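You operate a simulated robot arm through the tools that you are given. There is no shell and no other tool. Be economical: measure what you need, move in short steps, check, and stop when the job is done.

Carry out the task below with a simulated robot arm. There is one attempt and no reset: what you move stays moved.

## Task
Put one of the sugar lumps from the top of the pine table on top of the yellow storage box.

It is judged by the outcome, as a careful person would: the job done as asked, and still so three seconds after it is handed in. It fails if anything else is knocked over, pushed out of place, dropped, spilled or broken.

## Robot
A 6-joint arm with a two-finger parallel gripper, fixed in place. Base frame: the origin is at the foot of the arm, x ahead of it, y to its left, z up; the work surface is at about z = 750. Readings come in mm, degrees, newtons and seconds.
With the tool pointing down near the work surface it reaches from about 300 to 740 mm from the base axis. Its first joint turns from -66.0 to 66.0 degrees. Payload 2.45 kg.
The tool frame sits at the grasp point between the pads (the TCP): z along the fingers, y along the line on which they close. The tips reach 24 mm beyond it. The gripper opens to 68 mm. The fingers are 17 mm wide and 10 mm thick; the gripper's body (40 by 70 mm) begins 41 mm behind the TCP.
Orientation is told as [roll, pitch, yaw] about the base's x, y, z axes, in that order, counted from this pose: with the fingers straight down and closing along the base's y, the tool's x points along the base's -x, its y along +y and its z along -z.

## Interface
- The arm moves only by the tool send_rows. Its argument "increments" is text: rows parted by semicolons, each of 7 numbers parted by spaces: the shift along the tool's x, y, z in mm, then the turn, a rotation vector about the tool's x, y, z in degrees, then the finger opening in mm, from 0 to 68. In form: x y z rx ry rz grip; .... A call has 1 to 12 rows; each row shifts and turns the commanded pose from where the row before left it, along the tool's axes as they then stand. Each row takes 0.2 s and may step no farther than 50 mm and 8.6 degrees from the row before; otherwise, or with a gripper value out of range, the whole call is refused. Where a pose cannot be reached the arm comes as near as it can. A force on the tool above 40 N (or 10 N above the force at the start of the call, whichever is more), or a blocked arm, ends the call early, and 0.2 s more pass. The fingers move at their own pace (about 108 mm/s each) and stop on an object; they squeeze with about 39 N. The grip force told is the motor's: it shows also when the fingers shut on nothing. Time passes only in rows, and 0.2 s behind the last, so rows that do not move let the fingers close. The reply holds the time, the measured pose of the TCP, the force on the tool along the base axes, the opening and the grip force, in the units named above and with some noise, and new pictures: "views" is both (left out), scene, wrist or none.
- Cameras (640 x 400 px; columns grow to the right, rows downward): "scene" is fixed at [167.9, 439.1, 1433.5]; the picture's right is [-0.58, -0.81, 0.00], its down [-0.68, 0.49, -0.55] and it looks along [0.44, -0.32, -0.84] (base axes); focal length 331 px, centre (320, 200). "wrist" rides on the gripper at [84, 11, -75] in the tool frame; the picture's right is [-0.13, 0.99, 0.00], its down [-0.60, -0.08, -0.79] and it looks along [-0.79, -0.10, 0.61] (tool axes); focal length 251 px, centre (320, 200). There is no depth. A picture from a camera that has moved, and an enlarged one, comes with that camera's place and axes in the base frame and with its lens.
- enlarge(camera, box): a new picture of the part [left, top, right, bottom] of that camera's present view, enlarged. The clock stands still meanwhile.
- sign_off(): hands the job in; it is judged then, once.

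Work in short steps. Places have to be worked out from the pictures, the camera data and where the tool is seen: move nearer, look again, correct. Check each grasp and each placing, and mend what went wrong. You have 90 turns and 170 pictures in all, those below and enlarged ones among them. Open the gripper and draw the arm clear of the work before you hand the job in, unless the task says otherwise; then end with one line.

The tools are called after ">>>" as name(argument=value, ...) on one line, values as JSON. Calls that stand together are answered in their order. send_rows: Moves the arm, as the interface text tells. Its arguments: {"type":"object","properties":{"increments":{"type":"string"},"views":{"type":"string","enum":["both","scene","wrist","none"]}},"required":["increments"]} The other tools are called the same way: enlarge (camera, box) takes an enlarged picture of a part of a camera's view; sign_off () hands the job in.

At the start:

```text
t: 0.0
tool_pos: [383.6, 249.4, 946.8]
tcp_rot: [0.1, -0.1, -0.1]
force: [0.0, 0.4, 0.4]
width: 68.1
finger_force: 0.0
```

scene: 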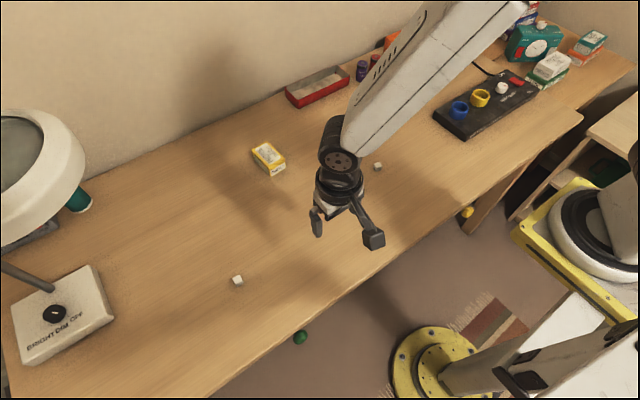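
wrist: 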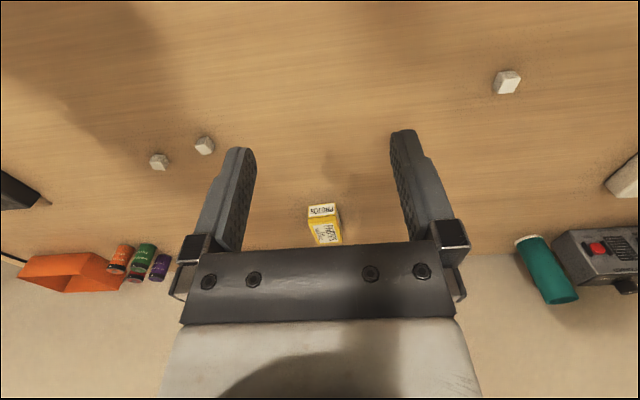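

I see several white cubes and a small yellow box; I'll enlarge to identify them.

>>> enlarge(camera="scene", box=[210, 120, 410, 300])

>>> enlarge(camera="scene", box=[420, 0, 640, 150])

>>> enlarge(camera="wrist", box=[120, 60, 360, 260])

```text
2.22 times, centred on (310, 210) of scene
camera zoom: at [167.9, 439.1, 1433.5], right [-0.58, -0.81, 0.0], down [-0.68, 0.49, -0.55], along [0.44, -0.32, -0.84], focal length 736 px, centre (342, 178)
```

zoom: 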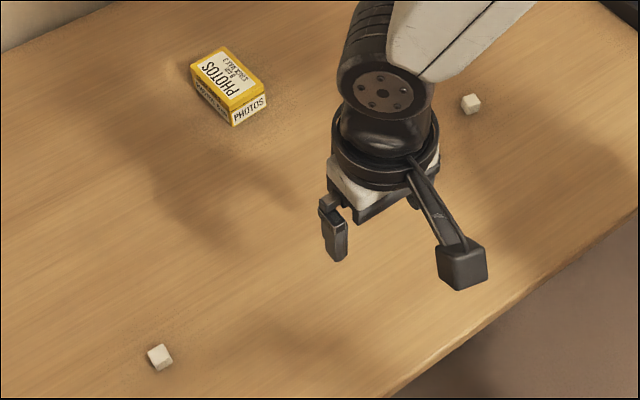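

```text
2.67 times, centred on (530, 75) of scene
camera zoom: at [167.9, 439.1, 1433.5], right [-0.58, -0.81, 0.0], down [-0.68, 0.49, -0.55], along [0.44, -0.32, -0.84], focal length 883 px, centre (-240, 533)
```

zoom: 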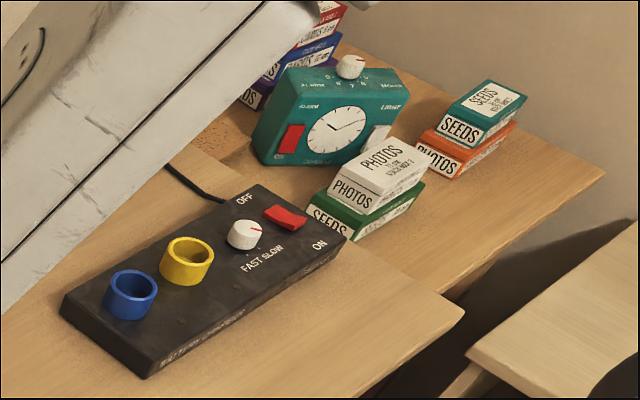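

```text
2.00 times, centred on (240, 160) of wrist
camera zoom: at [298.6, 259.5, 1020.6], right [0.13, 0.99, 0.0], down [0.6, -0.08, 0.79], along [0.79, -0.1, -0.61], focal length 503 px, centre (480, 280)
```

zoom: 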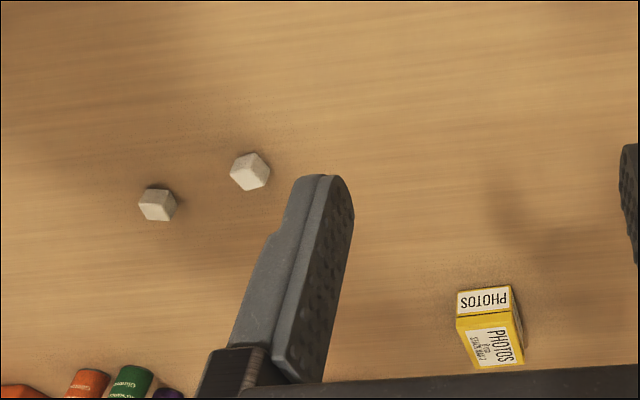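

The yellow PHOTOS box is at about x 667–750, y 213, with its top at z ≈ 776. Lumps are near (461,440), (521,0) and (502,77). I'll go above the one at (502,77) to look closer.

>>> send_rows(increments="-23.6 -34.4 19.4 0 0 0 68;-23.6 -34.4 19.4 0 0 0 68;-23.6 -34.4 19.4 0 0 0 68;-23.6 -34.4 19.4 0 0 0 68;-23.6 -34.4 19.4 0 0 0 68")

```text
t: 1.2
tool_pos: [498.4, 76.9, 847.6]
tcp_rot: [0.1, 0.0, 0.0]
force: [0.1, -0.3, -0.5]
width: 68.0
finger_force: 0.0
camera wrist: at [414.1, 85.2, 922.6], right [0.13, 0.99, 0.0], down [0.6, -0.08, 0.79], along [0.79, -0.1, -0.61], focal length 251 px, centre (320, 200)
```

scene: 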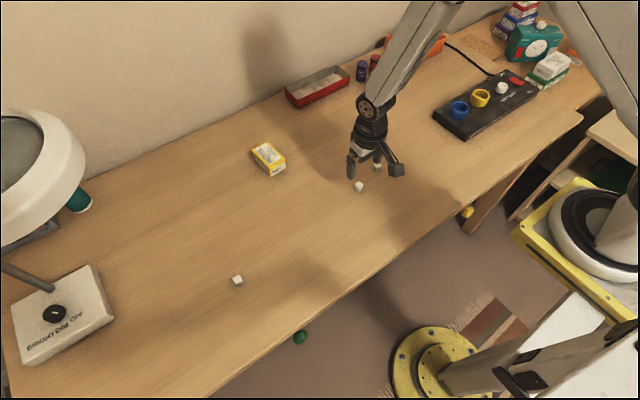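
wrist: 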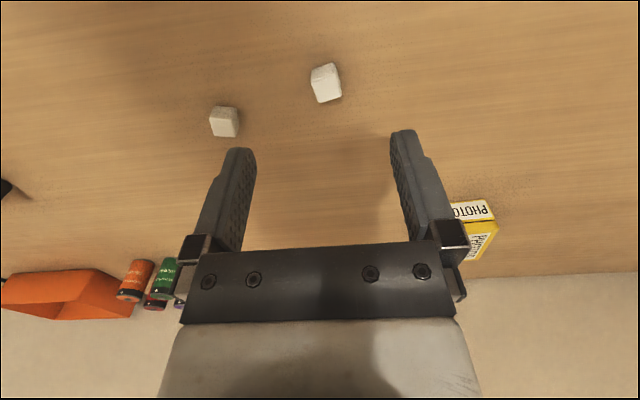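

>>> enlarge(camera="wrist", box=[200, 50, 360, 150])

>>> enlarge(camera="scene", box=[330, 140, 410, 200])

```text
4.00 times, centred on (280, 100) of wrist
camera zoom: at [414.1, 85.2, 922.6], right [0.13, 0.99, 0.0], down [0.6, -0.08, 0.79], along [0.79, -0.1, -0.61], focal length 1006 px, centre (480, 600)
```

zoom: 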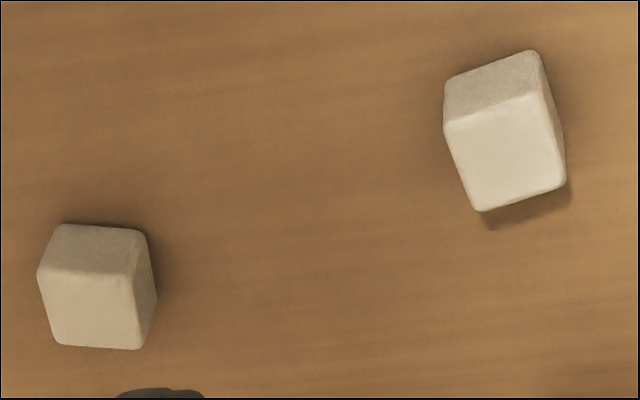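

```text
6.67 times, centred on (370, 170) of scene
camera zoom: at [167.9, 439.1, 1433.5], right [-0.58, -0.81, 0.0], down [-0.68, 0.49, -0.55], along [0.44, -0.32, -0.84], focal length 2207 px, centre (-13, 400)
```

zoom: 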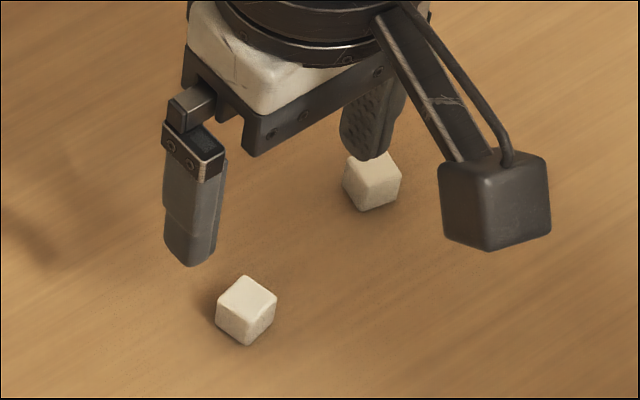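

Lump C is a ~15.5 mm cube centred near (500.4, 79.2), turned about +10.5°. I align to it, narrow the fingers to 40 mm and descend to z ≈ 800.

>>> send_rows(increments="-2 2.3 0 0 0 -5.25 40;0 0 0 0 0 -5.25 40;0 0 24 0 0 0 40;0 0 23 0 0 0 40;0 0 0 0 0 0 40")

>>> enlarge(camera="wrist", box=[220, 80, 420, 240])

```text
t: 2.4
tool_pos: [503.2, 79.6, 801.9]
tcp_rot: [0.1, -0.2, 10.5]
force: [0.6, -0.2, 1.0]
width: 40.1
finger_force: 0.1
camera wrist: at [418.5, 74.4, 876.2], right [-0.05, 1.0, 0.0], down [0.61, 0.03, 0.79], along [0.79, 0.04, -0.61], focal length 251 px, centre (320, 200)
```

scene: 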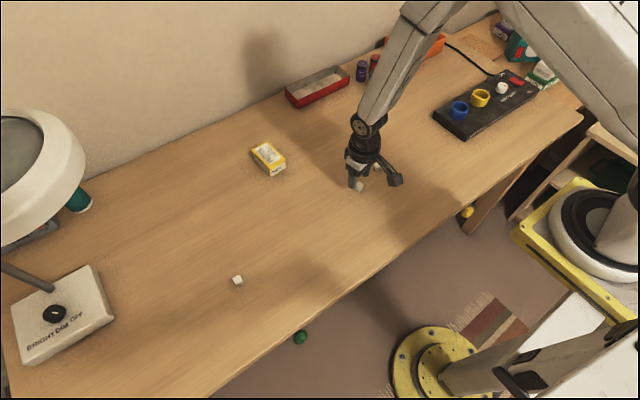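
wrist: 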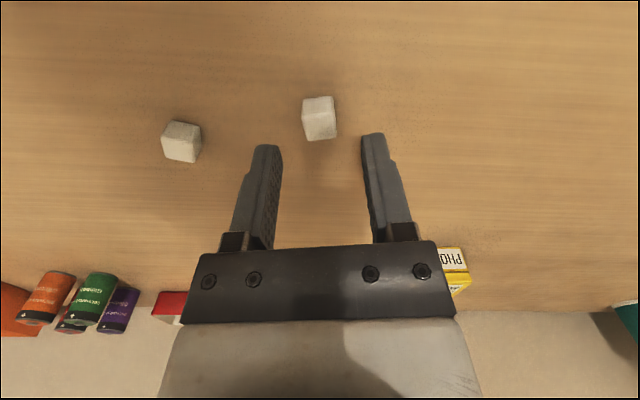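

```text
2.50 times, centred on (320, 160) of wrist
camera zoom: at [418.5, 74.4, 876.2], right [-0.05, 1.0, 0.0], down [0.61, 0.03, 0.79], along [0.79, 0.04, -0.61], focal length 629 px, centre (320, 300)
```

zoom: 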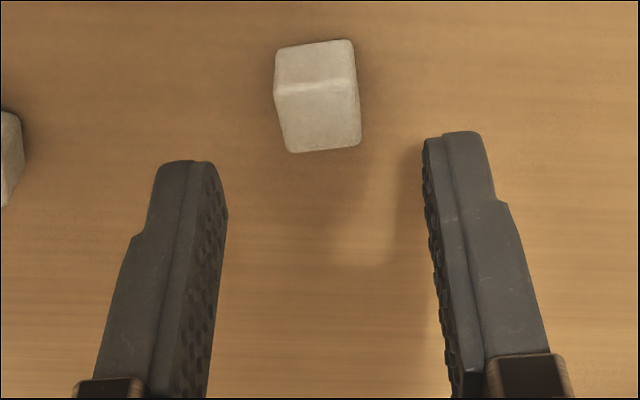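

The lump's centre reads (499.3, 78.6) with yaw fine. I correct x by about −4 mm, descend so the tips are just above the table, and close.

>>> send_rows(increments="3.8 -0.4 0 0 0 0 40;0 0 13 0 0 0 40;0 0 11.5 0 0 0 40;0 0 0 0 0 0 40;0 0 0 0 0 0 8;0 0 0 0 0 0 8;0 0 0 0 0 0 8")

```text
t: 4.0
tool_pos: [500.1, 78.8, 778.6]
tcp_rot: [0.0, -0.1, 10.4]
force: [-0.9, 0.2, -0.8]
width: 12.5
finger_force: 32.9
camera wrist: at [414.2, 72.9, 852.5], right [-0.05, 1.0, 0.0], down [0.61, 0.03, 0.79], along [0.79, 0.04, -0.61], focal length 251 px, centre (320, 200)
```

scene: 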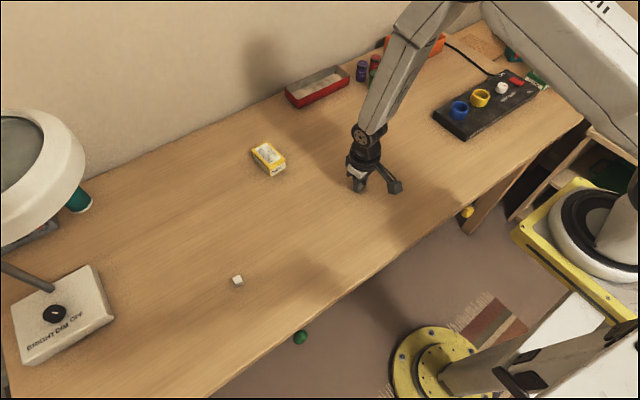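
wrist: 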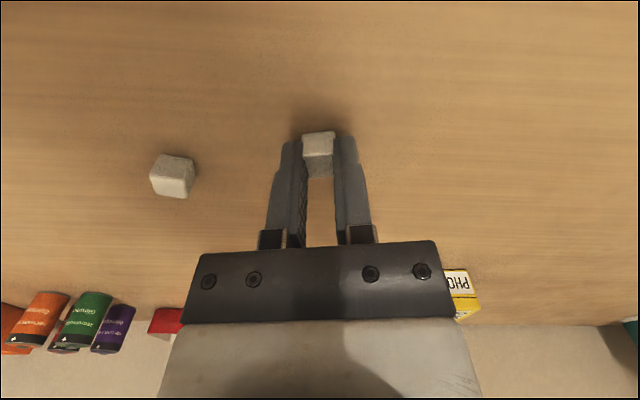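

The fingers stopped at 12.5 mm on the lump with 33 N. I lift straight up.

>>> send_rows(increments="0 0 -20 0 0 0 8;0 0 -30 0 0 0 8;0 0 -30 0 0 0 8", views="wrist")

>>> enlarge(camera="wrist", box=[260, 110, 380, 190])

```text
t: 4.8
tool_pos: [500.0, 79.3, 855.8]
tcp_rot: [0.1, 0.0, 10.6]
force: [-0.3, 1.1, 0.6]
width: 12.5
finger_force: 33.1
camera wrist: at [415.2, 73.6, 931.7], right [-0.05, 1.0, 0.0], down [0.61, 0.03, 0.79], along [0.79, 0.04, -0.61], focal length 251 px, centre (320, 200)
```

wrist: 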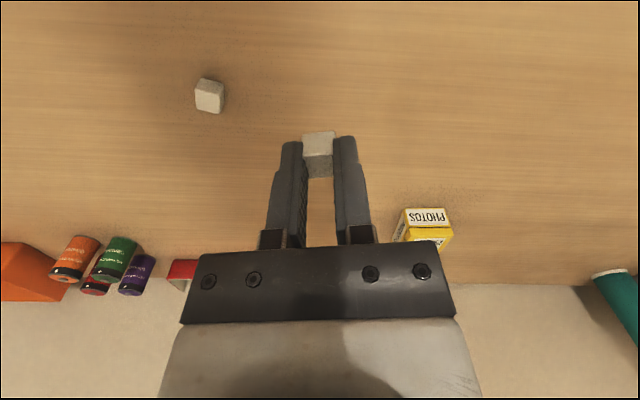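

```text
5.00 times, centred on (320, 150) of wrist
camera zoom: at [415.2, 73.6, 931.7], right [-0.05, 1.0, 0.0], down [0.61, 0.03, 0.79], along [0.79, 0.04, -0.61], focal length 1257 px, centre (320, 450)
```

zoom: 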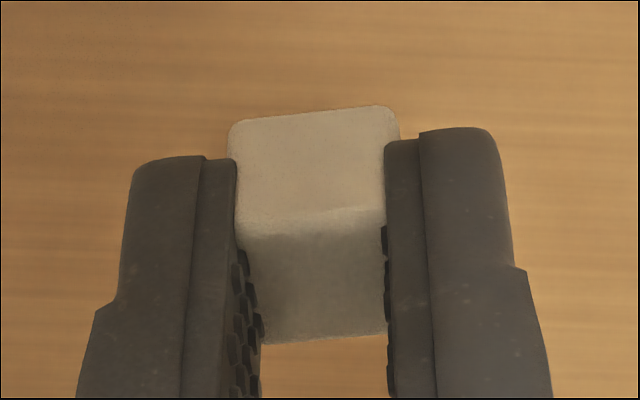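

The lump is securely held, its bottom about 28 mm below the TCP. I move toward the box, short of it, for a better look.

>>> send_rows(increments="-34.1 19.3 -3 0 0 0 8;-34.1 19.3 -3 0 0 0 8;-34.1 19.3 -3 0 0 0 8;-34.1 19.3 -3 0 0 0 8;-34.1 19.3 -3 0 0 0 8;0 0 0 0 0 0 8")

>>> enlarge(camera="wrist", box=[240, 80, 400, 200])

>>> enlarge(camera="scene", box=[220, 120, 320, 190])

```text
t: 6.2
tool_pos: [651.3, 202.2, 876.0]
tcp_rot: [0.1, -0.1, 10.4]
force: [0.5, 0.2, -0.7]
width: 12.5
finger_force: 32.7
camera wrist: at [566.2, 196.4, 950.4], right [-0.05, 1.0, 0.0], down [0.61, 0.03, 0.79], along [0.79, 0.04, -0.61], focal length 251 px, centre (320, 200)
```

scene: 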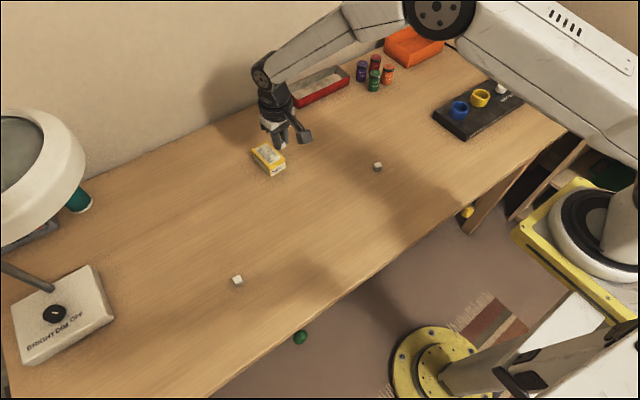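
wrist: 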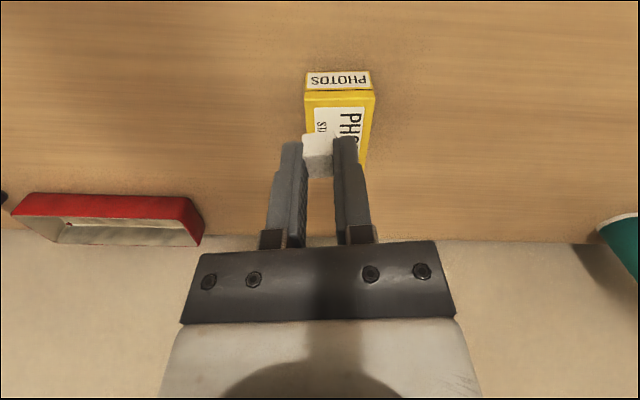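

```text
3.33 times, centred on (320, 140) of wrist
camera zoom: at [566.2, 196.4, 950.4], right [-0.05, 1.0, 0.0], down [0.61, 0.03, 0.79], along [0.79, 0.04, -0.61], focal length 838 px, centre (320, 400)
```

zoom: 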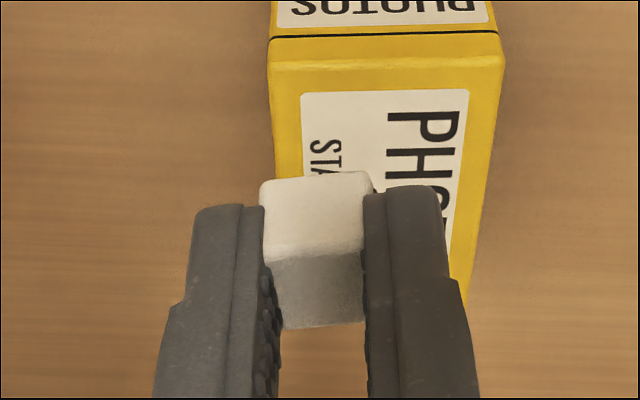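

```text
5.71 times, centred on (270, 155) of scene
camera zoom: at [167.9, 439.1, 1433.5], right [-0.58, -0.81, 0.0], down [-0.68, 0.49, -0.55], along [0.44, -0.32, -0.84], focal length 1892 px, centre (606, 457)
```

zoom: 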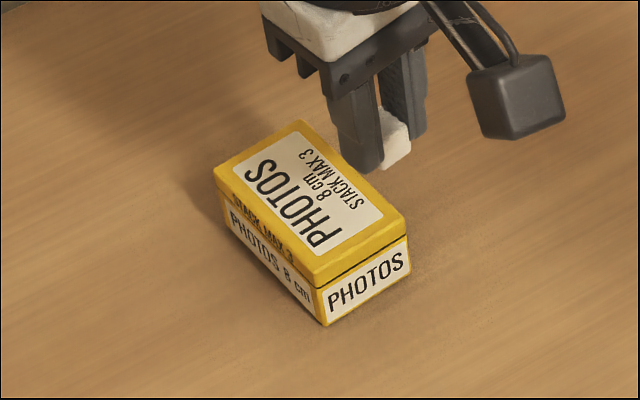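

With the 8 cm length as a check, the box top is at z ≈ 783, spanning x 658–740 and y ≈ 193–243. I go above (690, 217) and lower to TCP z ≈ 822, about 10 mm above contact.

>>> send_rows(increments="-20.4 3.9 0 0 0 0 8;-20.4 3.8 0 0 0 0 8;0 0 18 0 0 0 8;0 0 18 0 0 0 8;0 0 18 0 0 0 8;0 0 0 0 0 0 8")

>>> enlarge(camera="wrist", box=[240, 80, 400, 200])

>>> enlarge(camera="scene", box=[220, 120, 320, 190])

```text
t: 7.6
tool_pos: [690.0, 218.0, 821.2]
tcp_rot: [0.1, -0.2, 10.5]
force: [-0.9, 0.1, -0.4]
width: 12.6
finger_force: 32.9
camera wrist: at [605.2, 212.4, 895.9], right [-0.05, 1.0, 0.0], down [0.61, 0.03, 0.79], along [0.79, 0.04, -0.61], focal length 251 px, centre (320, 200)
```

scene: 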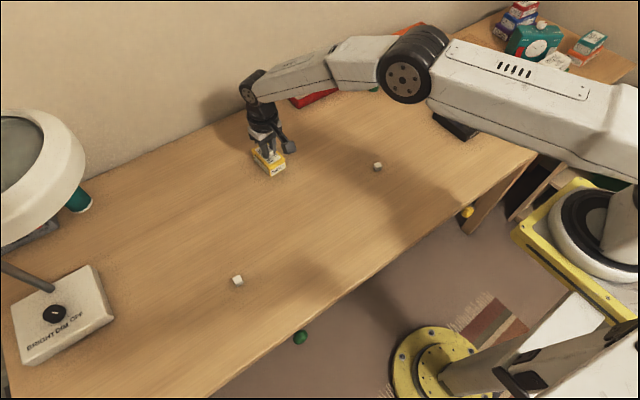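
wrist: 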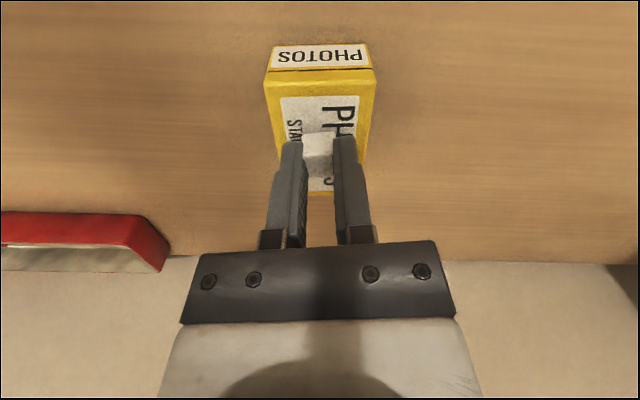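

```text
3.33 times, centred on (320, 140) of wrist
camera zoom: at [605.2, 212.4, 895.9], right [-0.05, 1.0, 0.0], down [0.61, 0.03, 0.79], along [0.79, 0.04, -0.61], focal length 838 px, centre (320, 400)
```

zoom: 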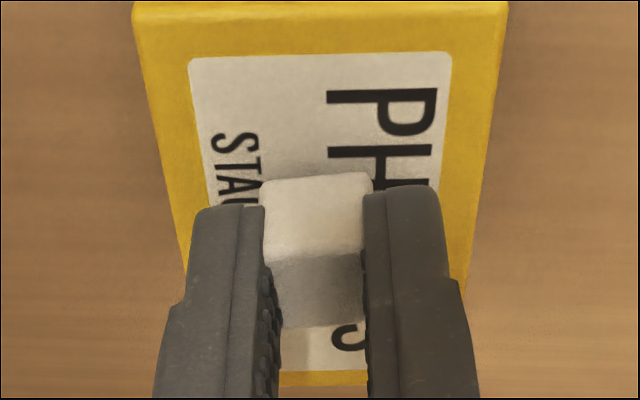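

```text
5.71 times, centred on (270, 155) of scene
camera zoom: at [167.9, 439.1, 1433.5], right [-0.58, -0.81, 0.0], down [-0.68, 0.49, -0.55], along [0.44, -0.32, -0.84], focal length 1892 px, centre (606, 457)
```

zoom: 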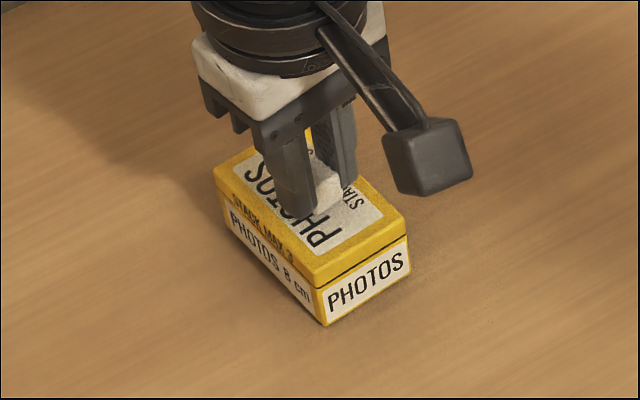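

The lump is centred over the box. I lower in small steps and watch the force.

>>> send_rows(increments="0 0 2 0 0 0 8;0 0 2 0 0 0 8;0 0 0 0 0 0 8", views="none")

>>> enlarge(camera="scene", box=[240, 130, 300, 170])

```text
t: 8.4
tool_pos: [689.6, 219.2, 816.5]
tcp_rot: [0.2, -0.3, 10.4]
force: [-0.3, -1.3, 10.5]
width: 12.7
finger_force: 33.2
```

```text
10.00 times, centred on (270, 150) of scene
camera zoom: at [167.6, 439.0, 1433.5], right [-0.58, -0.81, 0.0], down [-0.68, 0.49, -0.55], along [0.44, -0.32, -0.84], focal length 3310 px, centre (820, 700)
```

zoom: 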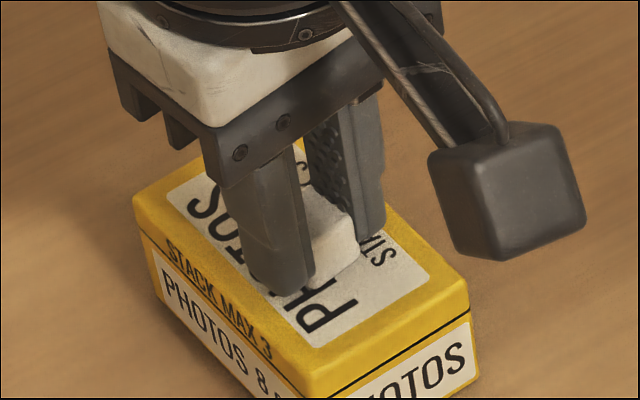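

An upward force of 10 N means the lump is resting on the box. I ease off 0.5 mm, open gently to 26 mm, and rise straight up.

>>> send_rows(increments="0 0 -0.5 0 0 0 8;0 0 0 0 0 0 16;0 0 0 0 0 0 20;0 0 0 0 0 0 26;0 0 0 0 0 0 26;0 0 -10 0 0 0 26;0 0 -25 0 0 0 26;0 0 -30 0 0 0 26")

>>> enlarge(camera="scene", box=[220, 120, 320, 190])

```text
t: 10.2
tool_pos: [688.5, 220.0, 879.3]
tcp_rot: [0.1, -0.2, 10.5]
force: [0.6, 0.2, 0.2]
width: 25.6
finger_force: 0.1
camera wrist: at [604.1, 214.0, 954.2], right [-0.05, 1.0, 0.0], down [0.61, 0.03, 0.79], along [0.79, 0.04, -0.61], focal length 251 px, centre (320, 200)
```

scene: 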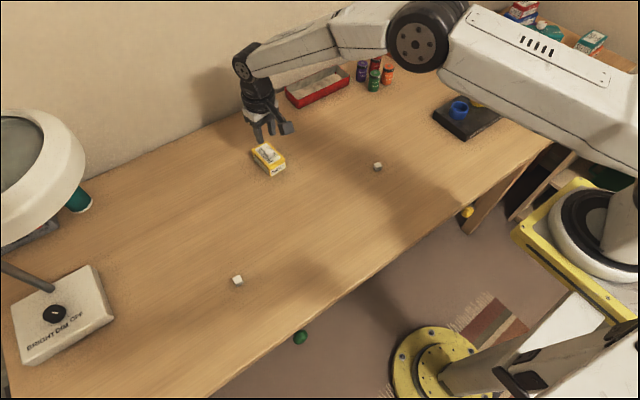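
wrist: 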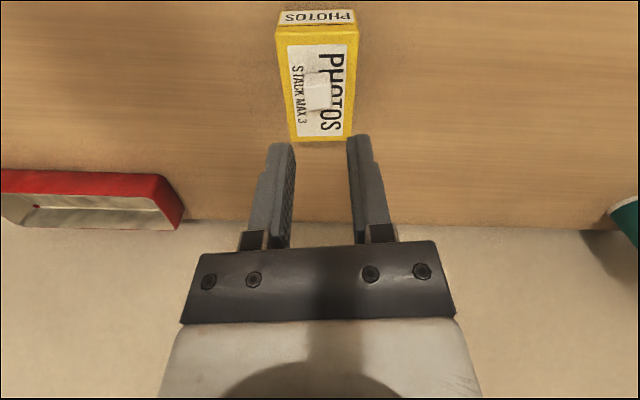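

```text
5.71 times, centred on (270, 155) of scene
camera zoom: at [167.9, 439.1, 1433.5], right [-0.58, -0.81, 0.0], down [-0.68, 0.49, -0.55], along [0.44, -0.32, -0.84], focal length 1892 px, centre (606, 457)
```

zoom: 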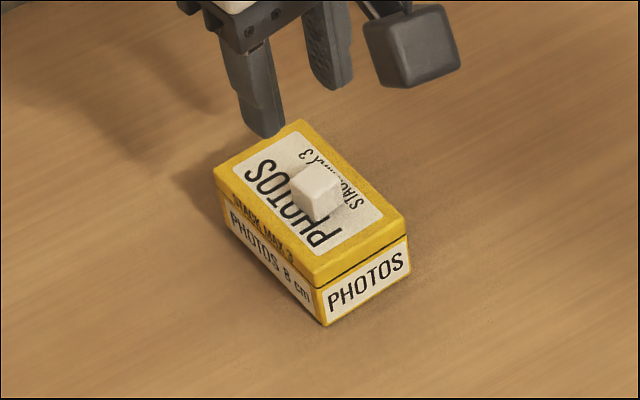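

The lump rests flat in the middle of the box, which hasn't moved. I open fully and draw the arm back and up.

>>> send_rows(increments="0 0 -30 0 0 0 40;40 0 -10 0 0 0 68;45 0 0 0 0 0 68;45 0 0 0 0 0 68;45 0 0 0 0 0 68;0 0 0 0 0 0 68")

>>> enlarge(camera="scene", box=[220, 120, 320, 190])

```text
t: 11.6
tool_pos: [515.8, 189.7, 919.7]
tcp_rot: [0.1, -0.2, 10.4]
force: [0.2, -0.1, 0.0]
width: 68.0
finger_force: 0.1
camera wrist: at [431.6, 183.0, 995.1], right [-0.05, 1.0, 0.0], down [0.61, 0.03, 0.79], along [0.79, 0.04, -0.61], focal length 251 px, centre (320, 200)
```

scene: 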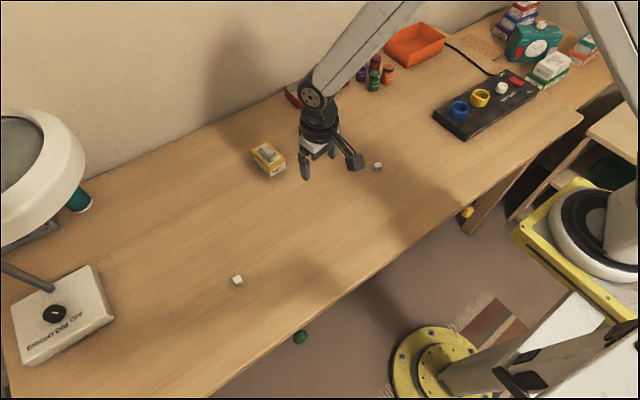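
wrist: 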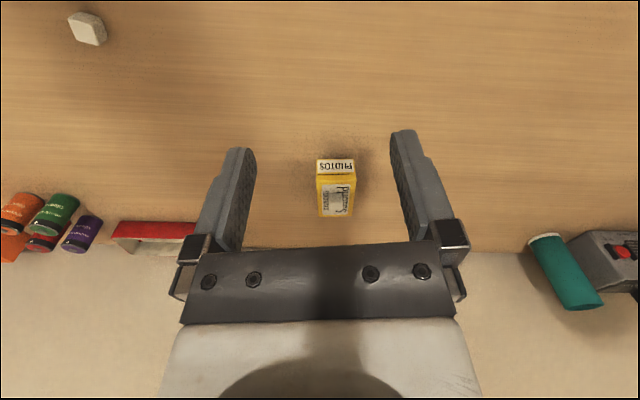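

```text
5.71 times, centred on (270, 155) of scene
camera zoom: at [167.9, 439.1, 1433.5], right [-0.58, -0.81, 0.0], down [-0.68, 0.49, -0.55], along [0.44, -0.32, -0.84], focal length 1892 px, centre (606, 457)
```

zoom: 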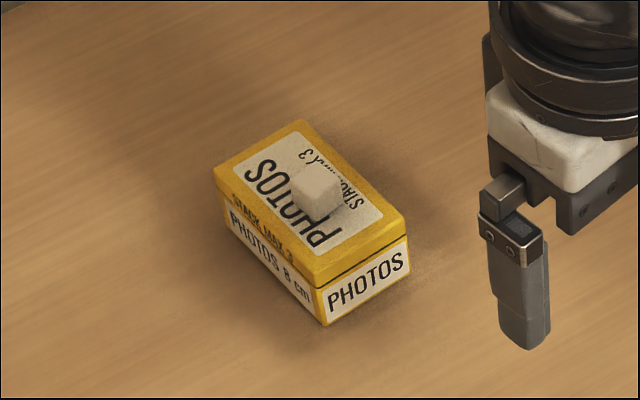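

The lump is stable on the box, the arm is clear and everything else is undisturbed, so I hand in.

>>> sign_off()

```text
The job is handed in.
```

One sugar lump from the pine table now rests on top of the yellow storage box, the arm is drawn clear with the gripper open, and I saw nothing else disturbed in the last pictures.
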